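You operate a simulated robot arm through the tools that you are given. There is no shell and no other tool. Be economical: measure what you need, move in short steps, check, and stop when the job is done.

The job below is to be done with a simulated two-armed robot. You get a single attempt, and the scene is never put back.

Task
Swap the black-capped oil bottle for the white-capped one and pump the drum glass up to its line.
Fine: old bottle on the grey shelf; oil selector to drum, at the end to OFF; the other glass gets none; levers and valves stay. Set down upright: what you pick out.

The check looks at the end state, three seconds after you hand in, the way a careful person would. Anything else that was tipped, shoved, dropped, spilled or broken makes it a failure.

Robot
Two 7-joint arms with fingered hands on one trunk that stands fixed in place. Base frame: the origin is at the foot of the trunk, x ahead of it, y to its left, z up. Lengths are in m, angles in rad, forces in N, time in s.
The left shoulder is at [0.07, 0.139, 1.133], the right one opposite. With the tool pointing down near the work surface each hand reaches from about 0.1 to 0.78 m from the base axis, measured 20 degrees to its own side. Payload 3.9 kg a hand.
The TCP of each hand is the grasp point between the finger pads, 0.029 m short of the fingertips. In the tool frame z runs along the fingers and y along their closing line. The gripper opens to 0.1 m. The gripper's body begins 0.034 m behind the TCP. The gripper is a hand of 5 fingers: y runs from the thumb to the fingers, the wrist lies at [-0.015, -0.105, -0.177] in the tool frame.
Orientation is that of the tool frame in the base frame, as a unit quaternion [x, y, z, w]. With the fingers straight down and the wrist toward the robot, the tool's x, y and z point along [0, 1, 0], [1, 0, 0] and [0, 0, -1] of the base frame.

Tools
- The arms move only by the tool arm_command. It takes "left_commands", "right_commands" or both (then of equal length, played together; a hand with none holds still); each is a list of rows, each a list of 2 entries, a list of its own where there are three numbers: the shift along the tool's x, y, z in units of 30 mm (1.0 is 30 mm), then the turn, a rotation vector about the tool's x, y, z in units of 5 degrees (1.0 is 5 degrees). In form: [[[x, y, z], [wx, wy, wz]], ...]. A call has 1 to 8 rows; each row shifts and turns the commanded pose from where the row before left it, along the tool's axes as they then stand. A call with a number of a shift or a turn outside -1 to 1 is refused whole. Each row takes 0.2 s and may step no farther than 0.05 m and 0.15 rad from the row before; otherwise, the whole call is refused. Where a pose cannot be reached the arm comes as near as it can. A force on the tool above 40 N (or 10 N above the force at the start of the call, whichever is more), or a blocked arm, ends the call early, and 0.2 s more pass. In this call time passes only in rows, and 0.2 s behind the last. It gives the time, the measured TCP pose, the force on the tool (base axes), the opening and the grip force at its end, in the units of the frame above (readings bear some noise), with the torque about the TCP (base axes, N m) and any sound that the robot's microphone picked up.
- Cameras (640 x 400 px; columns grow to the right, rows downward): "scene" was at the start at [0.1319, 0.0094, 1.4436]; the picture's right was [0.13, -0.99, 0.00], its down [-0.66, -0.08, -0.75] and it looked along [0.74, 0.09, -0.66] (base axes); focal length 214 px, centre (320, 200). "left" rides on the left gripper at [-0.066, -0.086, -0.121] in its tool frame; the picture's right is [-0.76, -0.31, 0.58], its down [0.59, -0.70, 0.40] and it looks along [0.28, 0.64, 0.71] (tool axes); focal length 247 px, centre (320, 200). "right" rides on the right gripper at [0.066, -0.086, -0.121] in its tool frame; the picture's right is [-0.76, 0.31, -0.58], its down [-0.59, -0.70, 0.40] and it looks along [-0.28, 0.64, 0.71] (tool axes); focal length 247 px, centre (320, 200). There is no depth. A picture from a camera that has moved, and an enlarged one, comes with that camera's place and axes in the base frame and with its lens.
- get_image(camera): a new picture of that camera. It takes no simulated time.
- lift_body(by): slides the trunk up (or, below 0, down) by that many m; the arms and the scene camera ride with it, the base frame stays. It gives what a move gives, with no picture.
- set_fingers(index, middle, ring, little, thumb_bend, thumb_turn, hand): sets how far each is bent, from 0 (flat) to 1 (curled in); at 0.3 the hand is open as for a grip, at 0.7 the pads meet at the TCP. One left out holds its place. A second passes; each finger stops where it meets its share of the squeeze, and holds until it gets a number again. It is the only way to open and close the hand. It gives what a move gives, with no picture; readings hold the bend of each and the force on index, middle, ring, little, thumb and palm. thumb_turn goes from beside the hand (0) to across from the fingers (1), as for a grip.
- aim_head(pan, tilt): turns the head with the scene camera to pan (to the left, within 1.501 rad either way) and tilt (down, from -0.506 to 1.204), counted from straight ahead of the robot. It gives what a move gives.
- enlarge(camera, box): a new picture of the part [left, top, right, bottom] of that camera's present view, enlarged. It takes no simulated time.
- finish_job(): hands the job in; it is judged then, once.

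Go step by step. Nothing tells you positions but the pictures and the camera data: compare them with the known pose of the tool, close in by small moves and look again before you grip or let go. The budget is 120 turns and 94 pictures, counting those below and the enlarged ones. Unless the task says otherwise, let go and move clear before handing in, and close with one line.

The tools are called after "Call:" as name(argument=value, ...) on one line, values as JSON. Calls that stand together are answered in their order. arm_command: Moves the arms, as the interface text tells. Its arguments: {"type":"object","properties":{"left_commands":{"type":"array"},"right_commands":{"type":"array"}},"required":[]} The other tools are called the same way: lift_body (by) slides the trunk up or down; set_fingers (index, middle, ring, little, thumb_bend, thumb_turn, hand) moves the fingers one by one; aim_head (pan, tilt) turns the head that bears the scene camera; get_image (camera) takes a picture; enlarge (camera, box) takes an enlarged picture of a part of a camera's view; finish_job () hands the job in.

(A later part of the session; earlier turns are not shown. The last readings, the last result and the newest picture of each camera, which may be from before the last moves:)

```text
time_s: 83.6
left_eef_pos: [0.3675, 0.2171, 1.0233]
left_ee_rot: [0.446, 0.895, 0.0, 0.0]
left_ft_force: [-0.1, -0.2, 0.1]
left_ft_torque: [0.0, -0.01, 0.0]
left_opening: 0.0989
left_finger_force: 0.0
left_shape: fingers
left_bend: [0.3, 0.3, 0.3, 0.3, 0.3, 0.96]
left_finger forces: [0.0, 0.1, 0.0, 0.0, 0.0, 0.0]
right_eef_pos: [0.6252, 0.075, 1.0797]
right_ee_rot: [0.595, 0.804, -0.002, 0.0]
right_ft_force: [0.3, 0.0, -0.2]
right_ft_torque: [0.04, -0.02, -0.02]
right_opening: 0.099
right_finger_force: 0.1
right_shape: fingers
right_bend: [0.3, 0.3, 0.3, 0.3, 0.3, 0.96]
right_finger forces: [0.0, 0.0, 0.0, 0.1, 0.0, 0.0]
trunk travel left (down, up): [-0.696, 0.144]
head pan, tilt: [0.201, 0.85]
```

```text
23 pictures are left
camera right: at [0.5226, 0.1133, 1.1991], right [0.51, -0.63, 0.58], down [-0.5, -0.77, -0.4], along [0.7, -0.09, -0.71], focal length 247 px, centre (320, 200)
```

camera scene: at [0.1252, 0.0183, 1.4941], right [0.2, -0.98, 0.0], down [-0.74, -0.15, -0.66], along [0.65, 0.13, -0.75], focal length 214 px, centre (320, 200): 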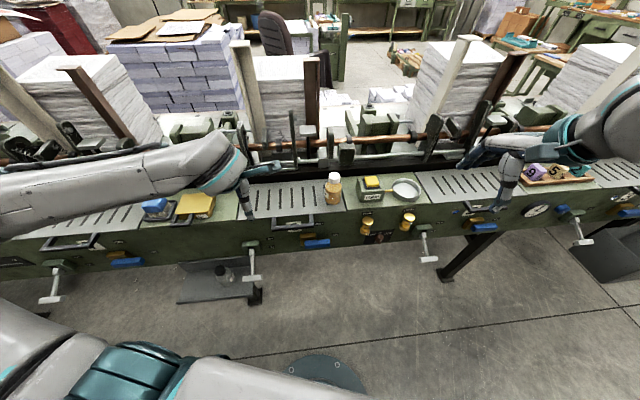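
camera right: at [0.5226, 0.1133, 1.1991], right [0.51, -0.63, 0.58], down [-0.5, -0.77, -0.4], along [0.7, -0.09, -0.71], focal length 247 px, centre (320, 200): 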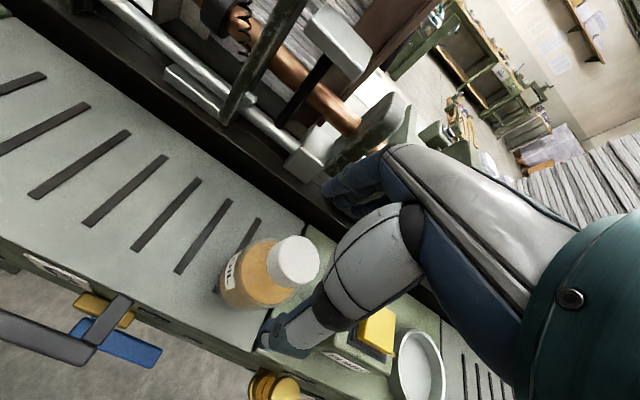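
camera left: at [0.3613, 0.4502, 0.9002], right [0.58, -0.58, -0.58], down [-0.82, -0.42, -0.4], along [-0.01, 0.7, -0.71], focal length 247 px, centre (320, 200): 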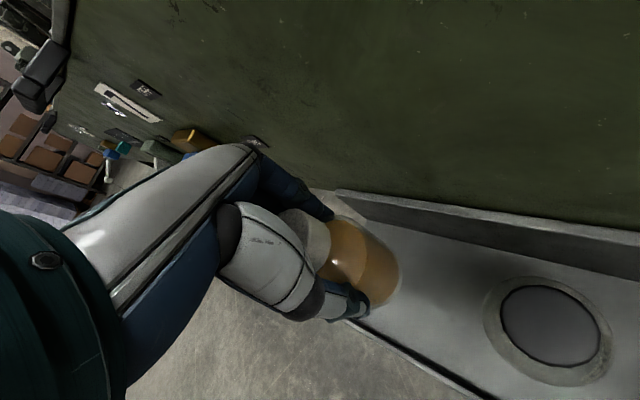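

Now the arm is free and square over the cap. I descend again.

Call:
arm_command(right_commands=[[[0, -0.07, 0.6], [0, 0, 0]], [[0, 0, 0.7], [0, 0, 0]], [[0, 0, 0.7], [0, 0, 0]], [[0, 0, 0], [0, 0, 0]]])

Call:
get_image(camera="right")

```text
time_s: 84.6
left_eef_pos: [0.3687, 0.2173, 1.0214]
left_ee_rot: [0.446, 0.895, 0.0, 0.0]
left_ft_force: [0.0, -0.1, 1.1]
left_ft_torque: [0.01, 0.01, -0.01]
left_opening: 0.0986
left_finger_force: 0.1
left_shape: fingers
left_bend: [0.3, 0.3, 0.3, 0.3, 0.3, 0.96]
left_finger forces: [0.0, 0.0, 0.1, 0.0, 0.1, 0.1]
right_eef_pos: [0.6229, 0.0725, 1.0188]
right_ee_rot: [0.595, 0.804, -0.002, 0.001]
right_ft_force: [0.5, -0.5, 0.3]
right_ft_torque: [0.01, 0.0, 0.03]
right_opening: 0.0988
right_finger_force: 0.0
right_shape: fingers
right_bend: [0.3, 0.3, 0.3, 0.3, 0.3, 0.96]
right_finger forces: [0.0, 0.1, 0.0, 0.1, 0.0, 0.0]
trunk travel left (down, up): [-0.696, 0.144]
head pan, tilt: [0.201, 0.85]
```

```text
22 pictures are left
camera right: at [0.5208, 0.112, 1.1396], right [0.51, -0.63, 0.58], down [-0.5, -0.77, -0.4], along [0.7, -0.09, -0.71], focal length 247 px, centre (320, 200)
```

right: 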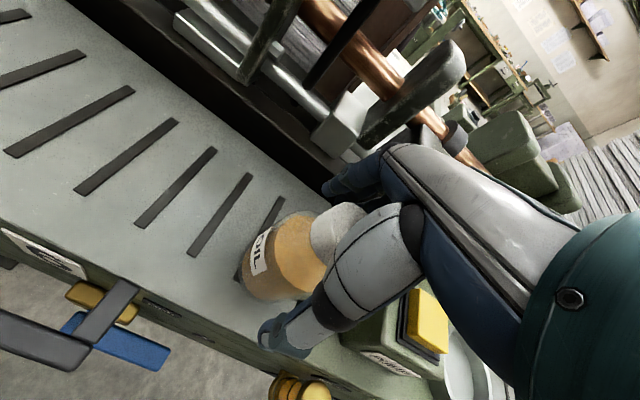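

Perfectly placed and upright. I grip and lift.

Call:
set_fingers(hand="right", index=0.65, middle=0.65, ring=0.65, little=0.65, thumb_bend=0.65, thumb_turn=0.98)

Call:
arm_command(right_commands=[[[0, 0, -0.3], [0, 0, 0]], [[0, 0, -0.7], [0, 0, 0]], [[0, 0, -1], [0, 0, 0]], [[0, 0, -1], [0, 0, 0]], [[0, 0, -1], [0, 0, 0]], [[0, 0, -0.8], [0, 0, 0]]])

```text
time_s: 85.6
left_eef_pos: [0.3682, 0.2175, 1.0221]
left_ee_rot: [0.446, 0.895, 0.001, 0.0]
left_ft_force: [0.0, -0.4, -0.4]
left_ft_torque: [-0.01, 0.01, -0.01]
left_opening: 0.0985
left_finger_force: 0.2
left_shape: fingers
left_bend: [0.3, 0.3, 0.3, 0.3, 0.3, 0.96]
left_finger forces: [0.1, 0.0, 0.1, 0.0, 0.0, 0.0]
right_eef_pos: [0.623, 0.0744, 1.0185]
right_ee_rot: [0.595, 0.804, -0.002, 0.0]
right_ft_force: [0.5, 0.2, 2.9]
right_ft_torque: [-0.02, 0.03, 0.0]
right_opening: 0.0526
right_finger_force: 13.8
right_shape: fingers
right_bend: [0.54, 0.57, 0.64, 0.65, 0.52, 0.98]
right_finger forces: [7.5, 6.5, 0.5, 0.0, 13.9, 0.0]
trunk travel left (down, up): [-0.696, 0.144]
head pan, tilt: [0.201, 0.85]
```

```text
time_s: 87.0
left_eef_pos: [0.3682, 0.2172, 1.0227]
left_ee_rot: [0.446, 0.895, -0.001, 0.0]
left_ft_force: [-0.3, 0.0, 0.2]
left_ft_torque: [0.05, -0.04, -0.02]
left_opening: 0.0987
left_finger_force: 0.0
left_shape: fingers
left_bend: [0.3, 0.3, 0.3, 0.3, 0.3, 0.96]
left_finger forces: [0.1, 0.1, 0.0, 0.0, 0.0, 0.1]
right_eef_pos: [0.6221, 0.0737, 1.1626]
right_ee_rot: [0.595, 0.804, -0.002, 0.001]
right_ft_force: [0.0, 0.2, -0.8]
right_ft_torque: [-0.01, -0.05, 0.0]
right_opening: 0.0526
right_finger_force: 14.1
right_shape: fingers
right_bend: [0.54, 0.57, 0.64, 0.65, 0.52, 0.98]
right_finger forces: [7.0, 6.1, 0.5, 0.0, 14.1, 0.0]
trunk travel left (down, up): [-0.696, 0.144]
head pan, tilt: [0.201, 0.85]
```

Lifted cleanly. I carry it over the pump block to the cup.

Call:
arm_command(right_commands=[[[-0.98, 0.03, 0], [0, 0, 0]], [[-0.98, 0.03, 0], [0, 0, 0]], [[-0.98, 0.03, 0], [0, 0, 0]], [[-0.98, 0.03, 0], [0, 0, 0]], [[-0.98, 0.03, 0], [0, 0, 0]], [[-0.98, 0.03, 0], [0, 0, 0]], [[-0.98, 0.03, 0], [0, 0, 0]], [[-0.98, 0.03, 0], [0, 0, 0]]])

Call:
arm_command(right_commands=[[[-0.5, 0.03, 0], [0, 0, 1]], [[-0.5, 0.1, 0], [0, 0, 1]], [[0, 0, 0], [0, 0, 0]]])

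Call:
aim_head(pan=-0.15, tilt=0.7)

Call:
get_image(camera="right")

Call:
enlarge(camera="scene", box=[270, 100, 430, 220])

```text
time_s: 88.8
left_eef_pos: [0.3695, 0.2158, 1.0219]
left_ee_rot: [0.447, 0.895, 0.0, -0.002]
left_ft_force: [0.0, -0.8, -0.9]
left_ft_torque: [0.01, 0.04, 0.04]
left_opening: 0.0989
left_finger_force: 0.0
left_shape: fingers
left_bend: [0.3, 0.3, 0.3, 0.3, 0.3, 0.96]
left_finger forces: [0.0, 0.0, 0.0, 0.0, 0.1, 0.0]
right_eef_pos: [0.7002, -0.15, 1.1612]
right_ee_rot: [0.595, 0.804, -0.003, 0.0]
right_ft_force: [-0.3, -0.5, -0.8]
right_ft_torque: [0.04, 0.0, 0.0]
right_opening: 0.0523
right_finger_force: 13.7
right_shape: fingers
right_bend: [0.54, 0.57, 0.64, 0.65, 0.52, 0.98]
right_finger forces: [7.2, 6.3, 0.6, 0.1, 13.9, 0.0]
trunk travel left (down, up): [-0.696, 0.144]
head pan, tilt: [0.201, 0.85]
```

```text
time_s: 89.6
left_eef_pos: [0.3684, 0.2177, 1.0213]
left_ee_rot: [0.446, 0.895, 0.0, 0.0]
left_ft_force: [0.0, -0.5, 0.7]
left_ft_torque: [0.01, -0.03, -0.01]
left_opening: 0.0985
left_finger_force: 0.1
left_shape: fingers
left_bend: [0.3, 0.3, 0.3, 0.3, 0.3, 0.96]
left_finger forces: [0.0, 0.0, 0.0, 0.0, 0.0, 0.1]
right_eef_pos: [0.7096, -0.1755, 1.1638]
right_ee_rot: [0.664, 0.748, -0.002, 0.001]
right_ft_force: [0.4, 0.4, -1.4]
right_ft_torque: [0.01, -0.01, -0.01]
right_opening: 0.0524
right_finger_force: 13.6
right_shape: fingers
right_bend: [0.54, 0.57, 0.64, 0.65, 0.52, 0.98]
right_finger forces: [7.1, 6.3, 0.6, 0.0, 14.0, 0.1]
trunk travel left (down, up): [-0.696, 0.144]
head pan, tilt: [0.201, 0.85]
```

```text
time_s: 90.5
left_eef_pos: [0.3682, 0.2178, 1.0223]
left_ee_rot: [0.446, 0.895, -0.001, -0.001]
left_ft_force: [-0.6, 0.6, 0.3]
left_ft_torque: [-0.03, 0.02, -0.01]
left_opening: 0.0989
left_finger_force: 0.1
left_shape: fingers
left_bend: [0.3, 0.3, 0.3, 0.3, 0.3, 0.96]
left_finger forces: [0.1, 0.0, 0.0, 0.0, 0.0, 0.0]
right_eef_pos: [0.7091, -0.1754, 1.1626]
right_ee_rot: [0.663, 0.749, -0.002, 0.001]
right_ft_force: [0.8, -0.1, -1.1]
right_ft_torque: [0.01, -0.04, -0.02]
right_opening: 0.0524
right_finger_force: 14.2
right_shape: fingers
right_bend: [0.54, 0.57, 0.64, 0.65, 0.52, 0.98]
right_finger forces: [7.2, 6.1, 0.5, 0.0, 13.9, 0.0]
trunk travel left (down, up): [-0.696, 0.144]
head pan, tilt: [-0.15, 0.7]
```

```text
21 pictures are left
camera right: at [0.6161, -0.1203, 1.284], right [0.4, -0.71, 0.58], down [-0.63, -0.67, -0.4], along [0.67, -0.21, -0.71], focal length 247 px, centre (320, 200)
```

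right: 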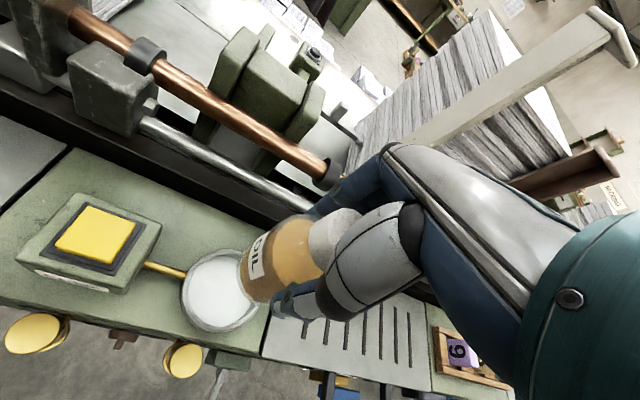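

```text
3.33 times, centred on (350, 160) of scene
camera zoom: at [0.1327, -0.0138, 1.3663], right [-0.15, -0.99, 0.0], down [-0.64, 0.1, -0.76], along [0.76, -0.11, -0.64], focal length 715 px, centre (220, 333)
```

zoom: 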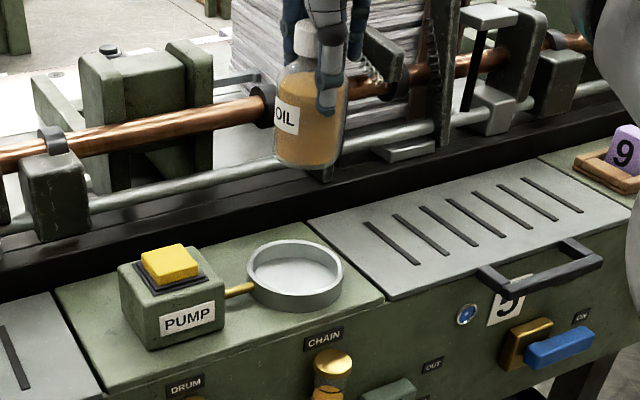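

The bottle hangs upright over the cup, whose centre is about (0.711, -0.178). I lower it into the cup to just above the floor.

Call:
arm_command(right_commands=[[[-0.08, 0.06, 0.9], [0, 0, 0]], [[0, 0, 0.9], [0, 0, 0]], [[0, 0, 0.9], [0, 0, 0]], [[0, 0, 0.9], [0, 0, 0]], [[0, 0, 0.55], [0, 0, 0]], [[0, 0, 0], [0, 0, 0]]])

Call:
enlarge(camera="scene", box=[290, 120, 410, 220])

```text
time_s: 91.9
left_eef_pos: [0.3683, 0.217, 1.0226]
left_ee_rot: [0.446, 0.895, 0.0, 0.0]
left_ft_force: [-0.4, 0.5, 0.1]
left_ft_torque: [0.03, 0.01, 0.02]
left_opening: 0.0988
left_finger_force: 0.0
left_shape: fingers
left_bend: [0.3, 0.3, 0.3, 0.3, 0.3, 0.96]
left_finger forces: [0.0, 0.0, 0.0, 0.1, 0.0, 0.1]
right_eef_pos: [0.7117, -0.1802, 1.0385]
right_ee_rot: [0.662, 0.749, -0.002, 0.0]
right_ft_force: [-0.1, -0.2, -0.6]
right_ft_torque: [-0.01, 0.01, 0.0]
right_opening: 0.052
right_finger_force: 14.5
right_shape: fingers
right_bend: [0.54, 0.57, 0.64, 0.65, 0.52, 0.98]
right_finger forces: [7.1, 6.2, 0.5, 0.1, 14.0, 0.0]
trunk travel left (down, up): [-0.696, 0.144]
head pan, tilt: [-0.15, 0.7]
```

```text
4.00 times, centred on (350, 170) of scene
camera zoom: at [0.1325, -0.0139, 1.3664], right [-0.15, -0.99, 0.0], down [-0.64, 0.1, -0.76], along [0.76, -0.11, -0.64], focal length 858 px, centre (200, 320)
```

zoom: 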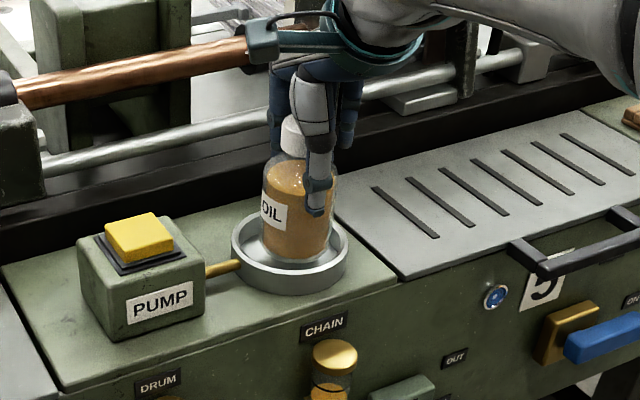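

Inside the cup ring, slightly above the floor. Small steps down to contact.

Call:
arm_command(right_commands=[[[0, 0, 0.2], [0, 0, 0]], [[0, 0, 0.13], [0, 0, 0]], [[0, 0, 0], [0, 0, 0]]])

Call:
arm_command(right_commands=[[[0, 0, 0.1], [0, 0, 0]], [[0, 0, 0], [0, 0, 0]]])

Call:
arm_command(right_commands=[[[0, 0, 0.08], [0, 0, 0]], [[0, 0, 0], [0, 0, 0]]])

```text
time_s: 92.7
left_eef_pos: [0.3676, 0.2173, 1.022]
left_ee_rot: [0.446, 0.895, 0.0, 0.0]
left_ft_force: [-0.3, 0.4, -0.3]
left_ft_torque: [0.0, 0.01, -0.01]
left_opening: 0.0986
left_finger_force: 0.0
left_shape: fingers
left_bend: [0.3, 0.3, 0.3, 0.3, 0.3, 0.96]
left_finger forces: [0.0, 0.0, 0.1, 0.0, 0.0, 0.0]
right_eef_pos: [0.7114, -0.1794, 1.0274]
right_ee_rot: [0.663, 0.749, -0.002, 0.001]
right_ft_force: [-0.1, -0.7, -1.3]
right_ft_torque: [0.01, 0.01, 0.01]
right_opening: 0.0524
right_finger_force: 13.7
right_shape: fingers
right_bend: [0.54, 0.57, 0.64, 0.65, 0.52, 0.98]
right_finger forces: [7.2, 6.2, 0.4, 0.0, 14.0, 0.0]
trunk travel left (down, up): [-0.696, 0.144]
head pan, tilt: [-0.15, 0.7]
```

```text
time_s: 93.3
left_eef_pos: [0.3685, 0.215, 1.0222]
left_ee_rot: [0.446, 0.895, 0.0, 0.0]
left_ft_force: [1.0, -1.0, 0.1]
left_ft_torque: [0.0, -0.02, -0.01]
left_opening: 0.0987
left_finger_force: 0.1
left_shape: fingers
left_bend: [0.3, 0.3, 0.3, 0.3, 0.3, 0.96]
left_finger forces: [0.0, 0.1, 0.0, 0.0, 0.0, 0.1]
right_eef_pos: [0.7116, -0.1798, 1.0249]
right_ee_rot: [0.663, 0.749, -0.003, 0.002]
right_ft_force: [-0.1, -0.1, -0.6]
right_ft_torque: [0.01, -0.01, 0.04]
right_opening: 0.0525
right_finger_force: 13.6
right_shape: fingers
right_bend: [0.54, 0.57, 0.64, 0.65, 0.52, 0.98]
right_finger forces: [7.0, 6.2, 0.5, 0.1, 14.0, 0.0]
trunk travel left (down, up): [-0.696, 0.144]
head pan, tilt: [-0.15, 0.7]
```

```text
time_s: 93.9
left_eef_pos: [0.3685, 0.2179, 1.0231]
left_ee_rot: [0.447, 0.895, -0.001, 0.0]
left_ft_force: [0.0, 0.9, -0.2]
left_ft_torque: [-0.01, 0.01, -0.01]
left_opening: 0.0987
left_finger_force: 0.1
left_shape: fingers
left_bend: [0.3, 0.3, 0.3, 0.3, 0.3, 0.96]
left_finger forces: [0.0, 0.1, 0.0, 0.0, 0.1, 0.1]
right_eef_pos: [0.711, -0.1788, 1.0241]
right_ee_rot: [0.664, 0.748, -0.001, 0.002]
right_ft_force: [0.5, 0.3, 3.7]
right_ft_torque: [-0.02, 0.09, -0.03]
right_opening: 0.0524
right_finger_force: 14.1
right_shape: fingers
right_bend: [0.54, 0.57, 0.64, 0.65, 0.52, 0.98]
right_finger forces: [7.4, 6.6, 0.5, 0.1, 13.8, 0.1]
trunk travel left (down, up): [-0.696, 0.144]
head pan, tilt: [-0.15, 0.7]
```

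The new bottle rests on the cup floor. I release, rise, and draw the right hand back to look at the front panel.

Call:
set_fingers(hand="right", index=0.3, middle=0.3, ring=0.3, little=0.3, thumb_bend=0.3)

Call:
arm_command(right_commands=[[[0, 0, -0.6], [0, 0, 0]], [[0, 0, -0.9], [0, 0, 0]], [[0, 0, -1], [0, 0, 0]], [[0, 0, -1], [0, 0, 0]], [[-0.2, -1, 0], [0, 0, 0]], [[-0.2, -1, 0], [0, 0, 0]], [[-0.2, -1, 0], [0, 0, 0]], [[-0.2, -1, 0], [0, 0, 0]]])

Call:
arm_command(right_commands=[[[-0.2, -1, 0], [0, 0, 0]], [[-0.2, -1, 0], [0, 0, 0]], [[-0.2, -1, 0], [0, 0, 0]], [[-0.2, -1, 0], [0, 0, 0]], [[-0.2, -1, 0], [0, 0, 0]], [[-0.2, -1, 0], [0, 0, 0]]])

Call:
aim_head(pan=-0.15, tilt=0.75)

Call:
enlarge(camera="scene", box=[270, 130, 390, 250])

```text
time_s: 94.9
left_eef_pos: [0.3691, 0.2159, 1.0224]
left_ee_rot: [0.446, 0.895, 0.0, 0.0]
left_ft_force: [-1.1, 0.4, -1.0]
left_ft_torque: [0.0, -0.03, 0.01]
left_opening: 0.0984
left_finger_force: 0.0
left_shape: fingers
left_bend: [0.3, 0.3, 0.3, 0.3, 0.3, 0.96]
left_finger forces: [0.0, 0.0, 0.0, 0.0, 0.0, 0.0]
right_eef_pos: [0.7113, -0.1791, 1.0225]
right_ee_rot: [0.663, 0.749, -0.002, 0.001]
right_ft_force: [-0.9, 0.0, -0.6]
right_ft_torque: [-0.05, 0.0, 0.03]
right_opening: 0.0985
right_finger_force: 0.0
right_shape: fingers
right_bend: [0.3, 0.3, 0.3, 0.3, 0.3, 0.96]
right_finger forces: [0.0, 0.0, 0.0, 0.1, 0.0, 0.0]
trunk travel left (down, up): [-0.696, 0.144]
head pan, tilt: [-0.15, 0.7]
```

```text
time_s: 96.7
left_eef_pos: [0.3677, 0.217, 1.0225]
left_ee_rot: [0.446, 0.895, 0.001, 0.0]
left_ft_force: [0.7, -0.7, 0.3]
left_ft_torque: [0.0, -0.02, 0.0]
left_opening: 0.0989
left_finger_force: 0.1
left_shape: fingers
left_bend: [0.3, 0.3, 0.3, 0.3, 0.3, 0.96]
left_finger forces: [0.1, 0.1, 0.0, 0.0, 0.1, 0.2]
right_eef_pos: [0.5932, -0.2158, 1.1293]
right_ee_rot: [0.662, 0.75, -0.002, 0.001]
right_ft_force: [-0.2, 0.5, 0.3]
right_ft_torque: [0.01, -0.01, -0.01]
right_opening: 0.099
right_finger_force: 0.0
right_shape: fingers
right_bend: [0.3, 0.3, 0.3, 0.3, 0.3, 0.96]
right_finger forces: [0.0, 0.0, 0.1, 0.0, 0.1, 0.0]
trunk travel left (down, up): [-0.696, 0.144]
head pan, tilt: [-0.15, 0.7]
```

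```text
time_s: 98.1
left_eef_pos: [0.367, 0.2165, 1.0223]
left_ee_rot: [0.447, 0.895, 0.001, 0.0]
left_ft_force: [-0.1, -0.3, -0.6]
left_ft_torque: [0.03, 0.02, 0.03]
left_opening: 0.0987
left_finger_force: 0.2
left_shape: fingers
left_bend: [0.3, 0.3, 0.3, 0.3, 0.3, 0.96]
left_finger forces: [0.0, 0.0, 0.1, 0.1, 0.1, 0.0]
right_eef_pos: [0.4196, -0.275, 1.1286]
right_ee_rot: [0.663, 0.748, -0.001, 0.001]
right_ft_force: [0.4, -0.3, 0.1]
right_ft_torque: [0.03, 0.0, -0.01]
right_opening: 0.0988
right_finger_force: 0.0
right_shape: fingers
right_bend: [0.3, 0.3, 0.3, 0.3, 0.3, 0.96]
right_finger forces: [0.0, 0.0, 0.0, 0.1, 0.0, 0.1]
trunk travel left (down, up): [-0.696, 0.144]
head pan, tilt: [-0.15, 0.7]
```

```text
time_s: 98.7
left_eef_pos: [0.369, 0.2169, 1.0219]
left_ee_rot: [0.446, 0.895, 0.0, 0.0]
left_ft_force: [0.3, 0.3, 0.0]
left_ft_torque: [-0.02, 0.01, 0.0]
left_opening: 0.0986
left_finger_force: 0.0
left_shape: fingers
left_bend: [0.3, 0.3, 0.3, 0.3, 0.3, 0.96]
left_finger forces: [0.1, 0.0, 0.0, 0.1, 0.0, 0.1]
right_eef_pos: [0.4215, -0.2735, 1.1285]
right_ee_rot: [0.663, 0.749, -0.002, 0.001]
right_ft_force: [-0.6, 0.0, -0.6]
right_ft_torque: [-0.02, 0.02, 0.04]
right_opening: 0.0985
right_finger_force: 0.0
right_shape: fingers
right_bend: [0.3, 0.3, 0.3, 0.3, 0.3, 0.96]
right_finger forces: [0.1, 0.0, 0.0, 0.1, 0.1, 0.0]
trunk travel left (down, up): [-0.696, 0.144]
head pan, tilt: [-0.15, 0.75]
```

```text
3.33 times, centred on (330, 190) of scene
camera zoom: at [0.1306, -0.0134, 1.3621], right [-0.15, -0.99, 0.0], down [-0.67, 0.1, -0.73], along [0.72, -0.11, -0.68], focal length 715 px, centre (287, 233)
```

zoom: 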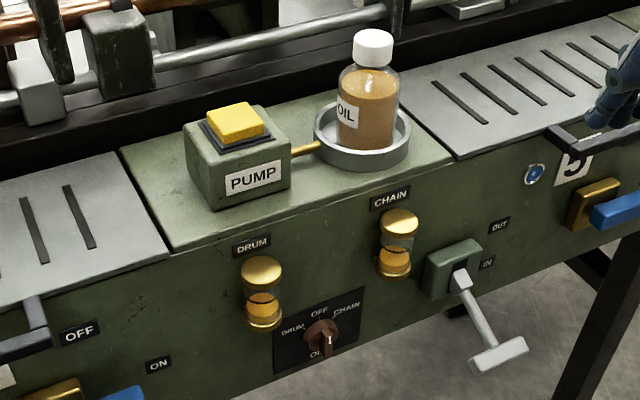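

The new bottle stands well in the cup. I lower the trunk 0.2 (raising the left hand to compensate) for a flatter view of the selector and glasses.

Call:
arm_command(left_commands=[[[0, 0, -0.8], [0, 0, 0]], [[0, 0, -0.8], [0, 0, 0]], [[0, 0, -0.5], [0, 0, 0]]])

Call:
lift_body(by=-0.2)

Call:
aim_head(pan=-0.15, tilt=0.6)

Call:
enlarge(camera="scene", box=[290, 150, 390, 240])

```text
time_s: 99.5
left_eef_pos: [0.3698, 0.2164, 1.0866]
left_ee_rot: [0.446, 0.895, 0.0, -0.001]
left_ft_force: [0.0, 0.2, -0.1]
left_ft_torque: [0.01, 0.01, -0.02]
left_opening: 0.0987
left_finger_force: 0.1
left_shape: fingers
left_bend: [0.3, 0.3, 0.3, 0.3, 0.3, 0.96]
left_finger forces: [0.0, 0.1, 0.1, 0.1, 0.0, 0.1]
right_eef_pos: [0.4206, -0.2734, 1.1286]
right_ee_rot: [0.662, 0.749, -0.002, 0.001]
right_ft_force: [0.1, -0.4, -0.1]
right_ft_torque: [-0.01, -0.01, 0.03]
right_opening: 0.0989
right_finger_force: 0.2
right_shape: fingers
right_bend: [0.3, 0.3, 0.3, 0.3, 0.3, 0.96]
right_finger forces: [0.0, 0.0, 0.0, 0.0, 0.0, 0.0]
trunk travel left (down, up): [-0.696, 0.144]
head pan, tilt: [-0.15, 0.75]
```

```text
time_s: 101.7
left_eef_pos: [0.3685, 0.2167, 0.8862]
left_ee_rot: [0.446, 0.895, 0.001, 0.0]
left_ft_force: [-0.7, 0.4, 0.5]
left_ft_torque: [0.0, 0.0, 0.0]
left_opening: 0.0987
left_finger_force: 0.0
left_shape: fingers
left_bend: [0.3, 0.3, 0.3, 0.3, 0.3, 0.96]
left_finger forces: [0.1, 0.1, 0.0, 0.0, 0.1, 0.0]
right_eef_pos: [0.4202, -0.2743, 0.9291]
right_ee_rot: [0.663, 0.748, -0.002, 0.001]
right_ft_force: [0.0, -0.2, -0.5]
right_ft_torque: [0.03, 0.01, -0.01]
right_opening: 0.0987
right_finger_force: 0.1
right_shape: fingers
right_bend: [0.3, 0.3, 0.3, 0.3, 0.3, 0.96]
right_finger forces: [0.1, 0.0, 0.0, 0.0, 0.0, 0.0]
trunk travel left (down, up): [-0.496, 0.344]
head pan, tilt: [-0.15, 0.75]
```

```text
time_s: 102.4
left_eef_pos: [0.3699, 0.217, 0.8872]
left_ee_rot: [0.446, 0.895, 0.0, 0.001]
left_ft_force: [-0.6, -1.6, 0.0]
left_ft_torque: [0.0, 0.01, 0.04]
left_opening: 0.0987
left_finger_force: 0.1
left_shape: fingers
left_bend: [0.3, 0.3, 0.3, 0.3, 0.3, 0.96]
left_finger forces: [0.1, 0.1, 0.0, 0.1, 0.0, 0.0]
right_eef_pos: [0.42, -0.2748, 0.9289]
right_ee_rot: [0.663, 0.749, -0.001, 0.002]
right_ft_force: [-0.5, 0.2, -0.9]
right_ft_torque: [0.03, 0.0, -0.03]
right_opening: 0.099
right_finger_force: 0.1
right_shape: fingers
right_bend: [0.3, 0.3, 0.3, 0.3, 0.3, 0.96]
right_finger forces: [0.0, 0.1, 0.0, 0.0, 0.0, 0.0]
trunk travel left (down, up): [-0.496, 0.344]
head pan, tilt: [-0.15, 0.6]
```

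```text
4.44 times, centred on (340, 195) of scene
camera zoom: at [0.1359, -0.0144, 1.1749], right [-0.15, -0.99, 0.0], down [-0.56, 0.08, -0.82], along [0.82, -0.12, -0.57], focal length 953 px, centre (231, 222)
```

zoom: 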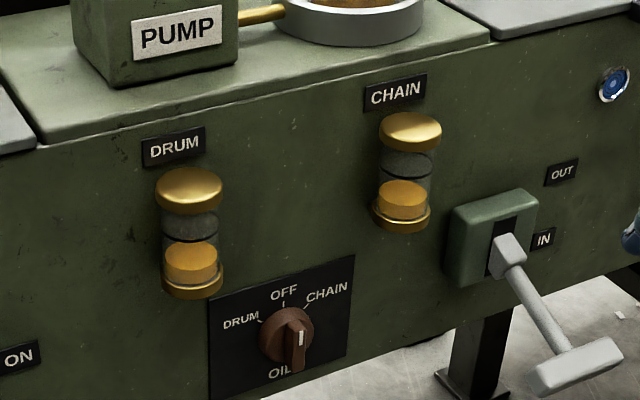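

The selector is at about (0.617, -0.125, 0.744), currently at OFF; the drum glass is at (0.59, -0.058, 0.845), with its oil below the line. I'll pinch the selector bar with the right hand pointing at the panel, so I start turning the hand in free space in front.

Call:
arm_command(right_commands=[[[0.95, 0.78, 0.2], [0, 0, -1]], [[0.95, 0.78, 0.2], [0, 0, -1]], [[0.9, 0.6, 0.2], [0, 0, 0]], [[0.9, 0.6, 0.2], [0, 0, 0]], [[0, 0, 0], [-0.92, -0.92, -0.92]], [[0, 0, 0], [-0.92, -0.92, -0.92]], [[0, 0, 0], [-0.92, -0.92, -0.92]], [[0, 0, 0], [-0.92, -0.92, -0.92]]])

Call:
arm_command(right_commands=[[[0, 0, 0], [-0.92, -0.92, -0.92]], [[0, 0, 0], [-0.92, -0.92, -0.92]], [[0, 0, 0], [-0.92, -0.92, -0.92]], [[0, 0, 0], [-0.92, -0.92, -0.92]], [[0, 0, 0], [-0.92, -0.92, -0.92]], [[0, 0, 0], [-0.92, -0.92, -0.92]], [[0, 0, 0], [-0.92, -0.92, -0.92]], [[0, 0, 0], [-0.92, -0.92, -0.92]]])

Call:
get_image(camera="scene")

```text
time_s: 104.2
left_eef_pos: [0.3693, 0.2177, 0.8872]
left_ee_rot: [0.445, 0.896, 0.0, 0.0]
left_ft_force: [-0.2, 0.2, 1.0]
left_ft_torque: [0.01, -0.02, -0.01]
left_opening: 0.0986
left_finger_force: 0.1
left_shape: fingers
left_bend: [0.3, 0.3, 0.3, 0.3, 0.3, 0.96]
left_finger forces: [0.0, 0.0, 0.0, 0.1, 0.0, 0.1]
right_eef_pos: [0.4751, -0.1474, 0.9042]
right_ee_rot: [0.444, 0.867, 0.031, 0.223]
right_ft_force: [-0.4, -0.3, 0.1]
right_ft_torque: [0.04, -0.01, -0.01]
right_opening: 0.0989
right_finger_force: 0.1
right_shape: fingers
right_bend: [0.3, 0.3, 0.3, 0.3, 0.3, 0.96]
right_finger forces: [0.1, 0.0, 0.0, 0.1, 0.1, 0.0]
trunk travel left (down, up): [-0.496, 0.344]
head pan, tilt: [-0.15, 0.6]
```

```text
time_s: 106.0
left_eef_pos: [0.3685, 0.2167, 0.8863]
left_ee_rot: [0.447, 0.895, 0.0, 0.001]
left_ft_force: [0.1, -0.8, 0.1]
left_ft_torque: [0.0, 0.0, -0.01]
left_opening: 0.0986
left_finger_force: 0.1
left_shape: fingers
left_bend: [0.3, 0.3, 0.3, 0.3, 0.3, 0.96]
left_finger forces: [0.1, 0.0, 0.0, 0.0, 0.0, 0.1]
right_eef_pos: [0.4766, -0.1478, 0.9038]
right_ee_rot: [0.055, 0.795, 0.089, 0.598]
right_ft_force: [0.9, -0.9, 0.5]
right_ft_torque: [-0.01, 0.01, -0.05]
right_opening: 0.099
right_finger_force: 0.0
right_shape: fingers
right_bend: [0.3, 0.3, 0.3, 0.3, 0.3, 0.96]
right_finger forces: [0.1, 0.0, 0.1, 0.0, 0.0, 0.1]
trunk travel left (down, up): [-0.496, 0.344]
head pan, tilt: [-0.15, 0.6]
```

```text
16 pictures are left
camera scene: at [0.136, -0.0147, 1.175], right [-0.15, -0.99, 0.0], down [-0.56, 0.08, -0.83], along [0.82, -0.12, -0.56], focal length 214 px, centre (320, 200)
```

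scene: 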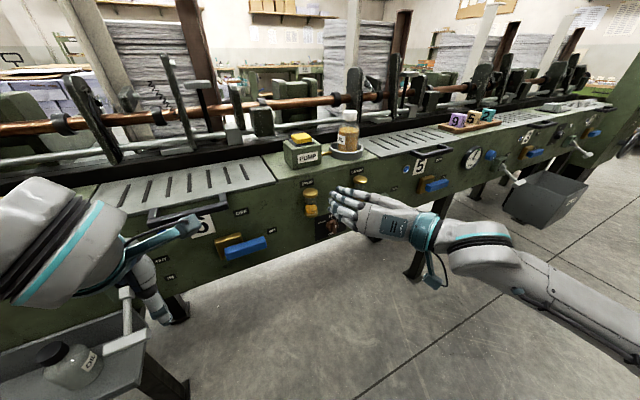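

The hand is turning well. I finish the turn, curl the ring and little fingers, and bring the hand down to knob height about 7 cm in front of the panel.

Call:
arm_command(right_commands=[[[0, 0, 0], [-0.92, -0.92, -0.92]], [[0, 0, 0], [-0.92, -0.92, -0.92]], [[0, 0, 0], [-0.95, -0.95, -0.95]], [[0.9, -0.1, 0.2], [0, 0, 0]], [[0.9, -0.1, 0.2], [0, 0, 0]], [[0.9, -0.1, 0.2], [0, 0, 0]], [[0.9, -0.1, 0.2], [0, 0, 0]], [[0.9, -0.1, 0.2], [0, 0, 0]]])

Call:
set_fingers(hand="right", index=0.45, middle=0.45, ring=1.0, little=1.0, thumb_bend=0.45, thumb_turn=0.98)

Call:
enlarge(camera="scene", box=[270, 150, 430, 260])

Call:
get_image(camera="right")

```text
time_s: 107.8
left_eef_pos: [0.3683, 0.2158, 0.8861]
left_ee_rot: [0.445, 0.895, 0.001, 0.0]
left_ft_force: [0.1, -0.3, -0.5]
left_ft_torque: [0.01, -0.01, 0.0]
left_opening: 0.0988
left_finger_force: 0.0
left_shape: fingers
left_bend: [0.3, 0.3, 0.3, 0.3, 0.3, 0.96]
left_finger forces: [0.1, 0.0, 0.0, 0.0, 0.0, 0.1]
right_eef_pos: [0.5076, -0.1549, 0.767]
right_ee_rot: [-0.105, 0.701, 0.103, 0.698]
right_ft_force: [0.6, 0.3, 0.3]
right_ft_torque: [0.02, 0.04, 0.01]
right_opening: 0.0987
right_finger_force: 0.1
right_shape: fingers
right_bend: [0.3, 0.3, 0.3, 0.3, 0.3, 0.96]
right_finger forces: [0.1, 0.0, 0.0, 0.1, 0.0, 0.1]
trunk travel left (down, up): [-0.496, 0.344]
head pan, tilt: [-0.15, 0.6]
```

```text
time_s: 108.8
left_eef_pos: [0.3684, 0.2168, 0.8865]
left_ee_rot: [0.446, 0.895, 0.0, 0.0]
left_ft_force: [0.2, 0.0, 0.0]
left_ft_torque: [0.0, -0.01, -0.03]
left_opening: 0.0985
left_finger_force: 0.1
left_shape: fingers
left_bend: [0.3, 0.3, 0.3, 0.3, 0.3, 0.96]
left_finger forces: [0.0, 0.0, 0.1, 0.1, 0.0, 0.0]
right_eef_pos: [0.5092, -0.1543, 0.7679]
right_ee_rot: [-0.104, 0.702, 0.102, 0.698]
right_ft_force: [0.1, 0.2, -0.1]
right_ft_torque: [-0.01, -0.02, -0.01]
right_opening: 0.0628
right_finger_force: 0.0
right_shape: fingers
right_bend: [0.45, 0.45, 1.0, 1.0, 0.45, 0.97]
right_finger forces: [0.0, 0.0, 0.0, 0.0, 0.1, 0.1]
trunk travel left (down, up): [-0.496, 0.344]
head pan, tilt: [-0.15, 0.6]
```

```text
3.64 times, centred on (350, 205) of scene
camera zoom: at [0.1359, -0.0144, 1.175], right [-0.15, -0.99, 0.0], down [-0.56, 0.08, -0.83], along [0.82, -0.12, -0.56], focal length 780 px, centre (211, 182)
```

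zoom: 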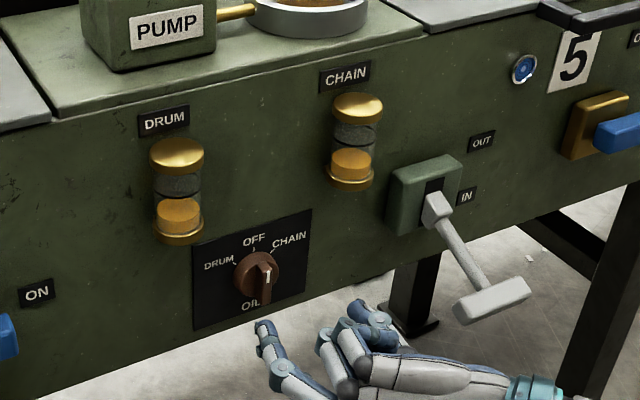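

```text
14 pictures are left
camera right: at [0.416, -0.2712, 0.7033], right [-0.64, 0.13, 0.76], down [0.59, -0.56, 0.59], along [0.5, 0.82, 0.28], focal length 247 px, centre (320, 200)
```

right: 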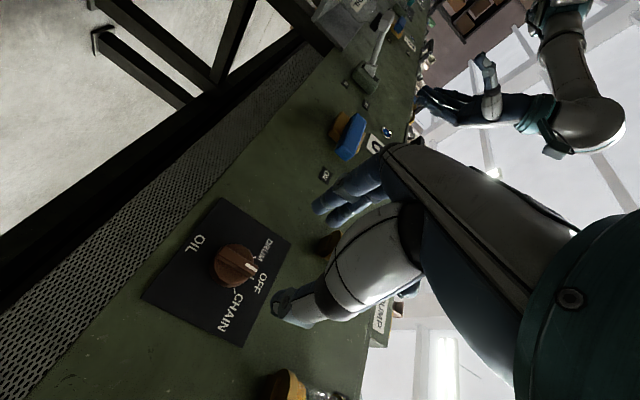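

The right camera confirms the mark at OFF, and the knob centre refines to (0.6196, -0.124, 0.747). I lower 2.6 cm and approach to about 3 cm short.

Call:
arm_command(right_commands=[[[0.88, -0.09, 0.2], [0, 0, 0]], [[0, 0, 0.8], [0, 0, 0]], [[0, 0, 0.8], [0, 0, 0]], [[0, 0, 0.3], [0, 0, 0]], [[0, 0, 0], [0, 0, 0]]])

Call:
enlarge(camera="right", box=[160, 150, 380, 350])

Call:
enlarge(camera="scene", box=[290, 170, 400, 250])

```text
time_s: 110.0
left_eef_pos: [0.3692, 0.2176, 0.8876]
left_ee_rot: [0.446, 0.895, 0.0, 0.0]
left_ft_force: [-0.6, -0.8, -0.4]
left_ft_torque: [0.0, -0.01, -0.02]
left_opening: 0.0986
left_finger_force: 0.1
left_shape: fingers
left_bend: [0.3, 0.3, 0.3, 0.3, 0.3, 0.96]
left_finger forces: [0.0, 0.0, 0.0, 0.0, 0.0, 0.0]
right_eef_pos: [0.5161, -0.163, 0.7356]
right_ee_rot: [-0.103, 0.701, 0.103, 0.699]
right_ft_force: [-0.1, 0.4, -0.1]
right_ft_torque: [0.0, 0.0, 0.0]
right_opening: 0.0629
right_finger_force: 0.1
right_shape: fingers
right_bend: [0.45, 0.45, 1.0, 1.0, 0.45, 0.97]
right_finger forces: [0.0, 0.0, 0.0, 0.0, 0.0, 0.0]
right hand out of reach, approached as far as the arm can: row 1, 2, 3, 4
trunk travel left (down, up): [-0.496, 0.344]
head pan, tilt: [-0.15, 0.6]
```

```text
2.00 times, centred on (270, 250) of right
camera zoom: at [0.4234, -0.2797, 0.6711], right [-0.64, 0.13, 0.76], down [0.59, -0.56, 0.59], along [0.5, 0.82, 0.28], focal length 494 px, centre (420, 100)
```

zoom: 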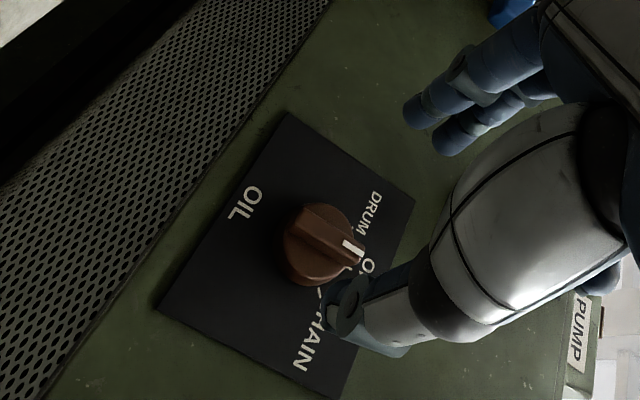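

```text
5.00 times, centred on (345, 210) of scene
camera zoom: at [0.1359, -0.0144, 1.175], right [-0.15, -0.99, 0.0], down [-0.56, 0.08, -0.83], along [0.82, -0.12, -0.56], focal length 1072 px, centre (195, 150)
```

zoom: 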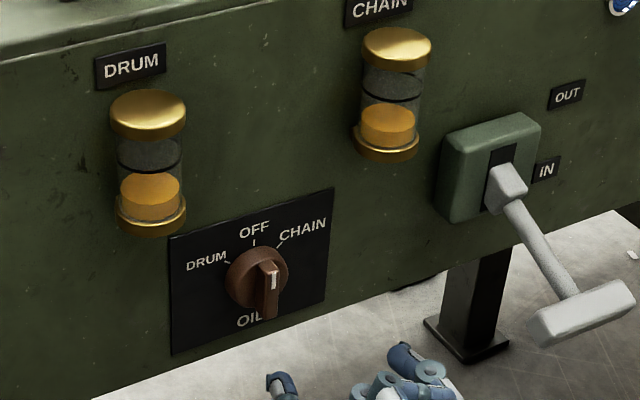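

That wrist angle is out of reach from the present trunk height. I back off, raise the trunk 0.15 and lower the hand again, so the forearm comes in level.

Call:
arm_command(right_commands=[[[0, 0, -1], [0, 0, 0]], [[0, 0, -1], [0, 0, 0]], [[0, 0, -1], [0, 0, 0]], [[0, 0, -1], [0, 0, 0]]])

Call:
lift_body(by=0.15)

Call:
arm_command(right_commands=[[[1, 0, 0], [0, 0, 0]], [[1, 0, 0], [0, 0, 0]], [[1, 0, 0], [0, 0, 0]], [[1, 0, 0], [0, 0, 0]], [[1, 0, 0], [0, 0, 0]], [[0, 0, 0.8], [0, 0, 0]], [[0, 0, 0.5], [0, 0, 0]], [[0, 0, 0], [0, 0, 0]]])

```text
time_s: 111.0
left_eef_pos: [0.3683, 0.2191, 0.8863]
left_ee_rot: [0.446, 0.895, 0.0, 0.0]
left_ft_force: [0.0, 0.0, -0.9]
left_ft_torque: [0.01, 0.01, 0.04]
left_opening: 0.0989
left_finger_force: 0.1
left_shape: fingers
left_bend: [0.3, 0.3, 0.3, 0.3, 0.3, 0.96]
left_finger forces: [0.1, 0.0, 0.0, 0.0, 0.0, 0.1]
right_eef_pos: [0.399, -0.1948, 0.7391]
right_ee_rot: [-0.104, 0.701, 0.103, 0.698]
right_ft_force: [0.1, -0.2, -0.3]
right_ft_torque: [-0.01, 0.01, 0.01]
right_opening: 0.0629
right_finger_force: 0.1
right_shape: fingers
right_bend: [0.45, 0.45, 1.0, 1.0, 0.45, 0.97]
right_finger forces: [0.0, 0.0, 0.0, 0.0, 0.0, 0.0]
trunk travel left (down, up): [-0.496, 0.344]
head pan, tilt: [-0.15, 0.6]
```

```text
time_s: 112.7
left_eef_pos: [0.3694, 0.2177, 1.0368]
left_ee_rot: [0.447, 0.895, -0.001, 0.0]
left_ft_force: [0.7, 0.1, 0.3]
left_ft_torque: [0.02, -0.01, -0.02]
left_opening: 0.0987
left_finger_force: 0.1
left_shape: fingers
left_bend: [0.3, 0.3, 0.3, 0.3, 0.3, 0.96]
left_finger forces: [0.0, 0.0, 0.0, 0.1, 0.0, 0.0]
right_eef_pos: [0.3996, -0.1956, 0.888]
right_ee_rot: [-0.104, 0.7, 0.103, 0.699]
right_ft_force: [-0.3, -0.4, 0.4]
right_ft_torque: [0.03, 0.02, -0.03]
right_opening: 0.0628
right_finger_force: 0.1
right_shape: fingers
right_bend: [0.45, 0.45, 1.0, 1.0, 0.45, 0.97]
right_finger forces: [0.0, 0.1, 0.0, 0.0, 0.0, 0.0]
trunk travel left (down, up): [-0.646, 0.194]
head pan, tilt: [-0.15, 0.6]
```

```text
time_s: 114.5
left_eef_pos: [0.3683, 0.217, 1.0364]
left_ee_rot: [0.446, 0.895, 0.0, 0.001]
left_ft_force: [0.7, 0.2, 0.4]
left_ft_torque: [-0.03, 0.0, -0.01]
left_opening: 0.0988
left_finger_force: 0.1
left_shape: fingers
left_bend: [0.3, 0.3, 0.3, 0.3, 0.3, 0.96]
left_finger forces: [0.0, 0.1, 0.0, 0.0, 0.0, 0.0]
right_eef_pos: [0.4366, -0.1837, 0.7379]
right_ee_rot: [-0.104, 0.701, 0.103, 0.698]
right_ft_force: [-0.3, -0.1, -0.4]
right_ft_torque: [0.01, 0.0, -0.01]
right_opening: 0.0627
right_finger_force: 0.1
right_shape: fingers
right_bend: [0.45, 0.45, 1.0, 1.0, 0.45, 0.97]
right_finger forces: [0.1, 0.1, 0.0, 0.1, 0.0, 0.1]
trunk travel left (down, up): [-0.646, 0.194]
head pan, tilt: [-0.15, 0.6]
```

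Reached that height. I advance toward the knob, stopping about 4.5 cm short, and see if the reach holds.

Call:
arm_command(right_commands=[[[0, 0.05, 0.8], [0, 0, 0]], [[0, 0.05, 0.8], [0, 0, 0]], [[0, 0.05, 0.8], [0, 0, 0]], [[0, 0, 0.8], [0, 0, 0]], [[0, 0, 0.8], [0, 0, 0]], [[0, 0, 0], [0, 0, 0]]])

```text
time_s: 115.9
left_eef_pos: [0.369, 0.2171, 1.0359]
left_ee_rot: [0.446, 0.895, 0.001, 0.0]
left_ft_force: [-0.1, 0.0, -0.2]
left_ft_torque: [0.01, -0.02, 0.02]
left_opening: 0.0987
left_finger_force: 0.0
left_shape: fingers
left_bend: [0.3, 0.3, 0.3, 0.3, 0.3, 0.96]
left_finger forces: [0.1, 0.0, 0.0, 0.0, 0.1, 0.0]
right_eef_pos: [0.5264, -0.1515, 0.7364]
right_ee_rot: [-0.104, 0.701, 0.102, 0.698]
right_ft_force: [0.1, 0.1, -0.7]
right_ft_torque: [-0.01, -0.03, 0.0]
right_opening: 0.0628
right_finger_force: 0.1
right_shape: fingers
right_bend: [0.45, 0.45, 1.0, 1.0, 0.45, 0.97]
right_finger forces: [0.0, 0.0, 0.0, 0.0, 0.0, 0.0]
right hand out of reach, approached as far as the arm can: row 5
trunk travel left (down, up): [-0.646, 0.194]
head pan, tilt: [-0.15, 0.6]
```

The palm-out roll is the limiting factor. The natural pose is the opposite one, with the thumb on the left of the bar, so I back off and roll the hand 180°.

Call:
arm_command(right_commands=[[[0, 0, -1], [0, 0, 1]], [[0, 0, -1], [0, 0, 1]], [[0, 0, -1], [0, 0, 1]], [[0, 0, 0], [0, 0, 1]], [[0, 0, 0], [0, 0, 1]], [[0, 0, 0], [0, 0, 1]], [[0, 0, 0], [0, 0, 1]], [[0, 0, 0], [0, 0, 1]]])

Call:
arm_command(right_commands=[[[0, 0, 0], [0, 0, 1]], [[0, 0, 0], [0, 0, 1]], [[0, 0, 0], [0, 0, 1]], [[0, 0, 0], [0, 0, 1]], [[0, 0, 0], [0, 0, 1]], [[0, 0, 0], [0, 0, 1]], [[0, 0, 0], [0, 0, 1]], [[0, 0, 0], [0, 0, 1]]])

Call:
arm_command(right_commands=[[[0, 0, 0], [0, 0, 1]], [[0, 0, 0], [0, 0, 1]], [[0, 0, 0], [0, 0, 1]], [[0, 0, 0], [0, 0, 1]], [[0, 0, 0], [0, 0, 1]], [[0, 0, 0], [0, 0, 1]], [[0, 0, 0], [0, 0, 1]], [[0, 0, 0], [0, 0, 1]]])

```text
time_s: 117.7
left_eef_pos: [0.3693, 0.2171, 1.0375]
left_ee_rot: [0.447, 0.895, -0.001, 0.0]
left_ft_force: [-0.1, 0.6, 0.0]
left_ft_torque: [-0.02, -0.03, 0.03]
left_opening: 0.0988
left_finger_force: 0.1
left_shape: fingers
left_bend: [0.3, 0.3, 0.3, 0.3, 0.3, 0.96]
left_finger forces: [0.1, 0.0, 0.0, 0.0, 0.0, 0.0]
right_eef_pos: [0.4406, -0.1808, 0.737]
right_ee_rot: [0.142, 0.695, 0.336, 0.62]
right_ft_force: [0.3, 0.0, 0.6]
right_ft_torque: [0.03, 0.02, 0.0]
right_opening: 0.0628
right_finger_force: 0.1
right_shape: fingers
right_bend: [0.45, 0.45, 1.0, 1.0, 0.45, 0.97]
right_finger forces: [0.0, 0.0, 0.0, 0.1, 0.0, 0.0]
trunk travel left (down, up): [-0.646, 0.194]
head pan, tilt: [-0.15, 0.6]
```

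```text
time_s: 119.5
left_eef_pos: [0.3684, 0.2177, 1.0361]
left_ee_rot: [0.446, 0.895, 0.0, 0.0]
left_ft_force: [0.0, -0.4, -0.9]
left_ft_torque: [0.0, 0.0, -0.04]
left_opening: 0.0986
left_finger_force: 0.0
left_shape: fingers
left_bend: [0.3, 0.3, 0.3, 0.3, 0.3, 0.96]
left_finger forces: [0.0, 0.0, 0.0, 0.0, 0.0, 0.0]
right_eef_pos: [0.44, -0.179, 0.7383]
right_ee_rot: [0.371, 0.604, 0.528, 0.468]
right_ft_force: [-0.7, 0.1, 0.1]
right_ft_torque: [0.03, -0.03, -0.02]
right_opening: 0.0627
right_finger_force: 0.0
right_shape: fingers
right_bend: [0.45, 0.45, 1.0, 1.0, 0.45, 0.97]
right_finger forces: [0.1, 0.0, 0.0, 0.0, 0.0, 0.1]
trunk travel left (down, up): [-0.646, 0.194]
head pan, tilt: [-0.15, 0.6]
```

```text
time_s: 121.3
left_eef_pos: [0.3689, 0.2179, 1.036]
left_ee_rot: [0.447, 0.894, 0.0, 0.0]
left_ft_force: [-1.2, -0.2, 0.2]
left_ft_torque: [0.03, -0.02, 0.01]
left_opening: 0.0987
left_finger_force: 0.0
left_shape: fingers
left_bend: [0.3, 0.3, 0.3, 0.3, 0.3, 0.96]
left_finger forces: [0.0, 0.0, 0.0, 0.0, 0.0, 0.1]
right_eef_pos: [0.4395, -0.1792, 0.737]
right_ee_rot: [0.556, 0.44, 0.656, 0.26]
right_ft_force: [0.5, -0.4, 0.1]
right_ft_torque: [0.04, 0.0, 0.02]
right_opening: 0.0628
right_finger_force: 0.0
right_shape: fingers
right_bend: [0.45, 0.45, 1.0, 1.0, 0.45, 0.97]
right_finger forces: [0.0, 0.1, 0.0, 0.0, 0.0, 0.0]
trunk travel left (down, up): [-0.646, 0.194]
head pan, tilt: [-0.15, 0.6]
```

No reach trouble so far. I finish the roll and advance toward the knob, stopping short.

Call:
arm_command(right_commands=[[[0, 0, 0], [0, 0, 1]], [[0, 0, 0], [0, 0, 1]], [[0, 0, 0], [0, 0, 1]], [[0, 0, 0], [0, 0, 1]], [[0, 0, 0], [0, 0, 1]], [[0, 0, 0], [0, 0, 1]], [[0, 0, 0], [0, 0, 1]], [[0, 0, 0], [0, 0, 1]]])

Call:
arm_command(right_commands=[[[0, 0, 0], [0, 0, 1]], [[0, 0, 0], [0, 0, 1]], [[0, 0, 0], [0, 0, 1]], [[0, 0, 0], [0, 0, 1]], [[0, 0, 0.8], [0, 0, 0]], [[0, 0, 0.8], [0, 0, 0]], [[0, 0, 0.8], [0, 0, 0]], [[0, 0, 0.8], [0, 0, 0]]])

Call:
get_image(camera="right")

```text
time_s: 123.1
left_eef_pos: [0.3688, 0.2181, 1.0356]
left_ee_rot: [0.446, 0.895, 0.0, 0.0]
left_ft_force: [-1.5, -0.3, 0.4]
left_ft_torque: [0.02, -0.02, 0.0]
left_opening: 0.0986
left_finger_force: 0.1
left_shape: fingers
left_bend: [0.3, 0.3, 0.3, 0.3, 0.3, 0.96]
left_finger forces: [0.1, 0.0, 0.0, 0.0, 0.1, 0.0]
right_eef_pos: [0.4401, -0.1789, 0.7382]
right_ee_rot: [0.673, 0.223, 0.705, 0.02]
right_ft_force: [0.2, 0.5, 0.7]
right_ft_torque: [0.03, 0.02, -0.02]
right_opening: 0.063
right_finger_force: 0.2
right_shape: fingers
right_bend: [0.45, 0.45, 1.0, 1.0, 0.45, 0.97]
right_finger forces: [0.0, 0.0, 0.1, 0.0, 0.1, 0.0]
trunk travel left (down, up): [-0.646, 0.194]
head pan, tilt: [-0.15, 0.6]
```

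```text
time_s: 124.9
left_eef_pos: [0.3673, 0.2164, 1.0361]
left_ee_rot: [0.446, 0.895, 0.0, -0.001]
left_ft_force: [-0.6, -0.6, -0.8]
left_ft_torque: [0.04, -0.01, 0.01]
left_opening: 0.0985
left_finger_force: 0.1
left_shape: fingers
left_bend: [0.3, 0.3, 0.3, 0.3, 0.3, 0.96]
left_finger forces: [0.0, 0.0, 0.1, 0.1, 0.1, 0.1]
right_eef_pos: [0.5004, -0.1794, 0.7398]
right_ee_rot: [0.701, 0.105, 0.698, -0.103]
right_ft_force: [-0.1, -0.1, 0.0]
right_ft_torque: [0.01, -0.04, 0.02]
right_opening: 0.0628
right_finger_force: 0.2
right_shape: fingers
right_bend: [0.45, 0.45, 1.0, 1.0, 0.45, 0.97]
right_finger forces: [0.0, 0.0, 0.1, 0.1, 0.0, 0.1]
right hand out of reach, approached as far as the arm can: row 7, 8
trunk travel left (down, up): [-0.646, 0.194]
head pan, tilt: [-0.15, 0.6]
```

```text
11 pictures are left
camera right: at [0.3603, -0.1315, 0.807], right [-0.47, -0.46, -0.75], down [0.17, 0.79, -0.59], along [0.87, -0.41, -0.29], focal length 247 px, centre (320, 200)
```

right: 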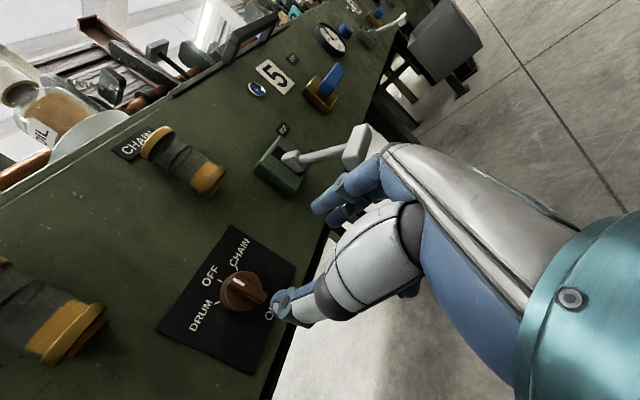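

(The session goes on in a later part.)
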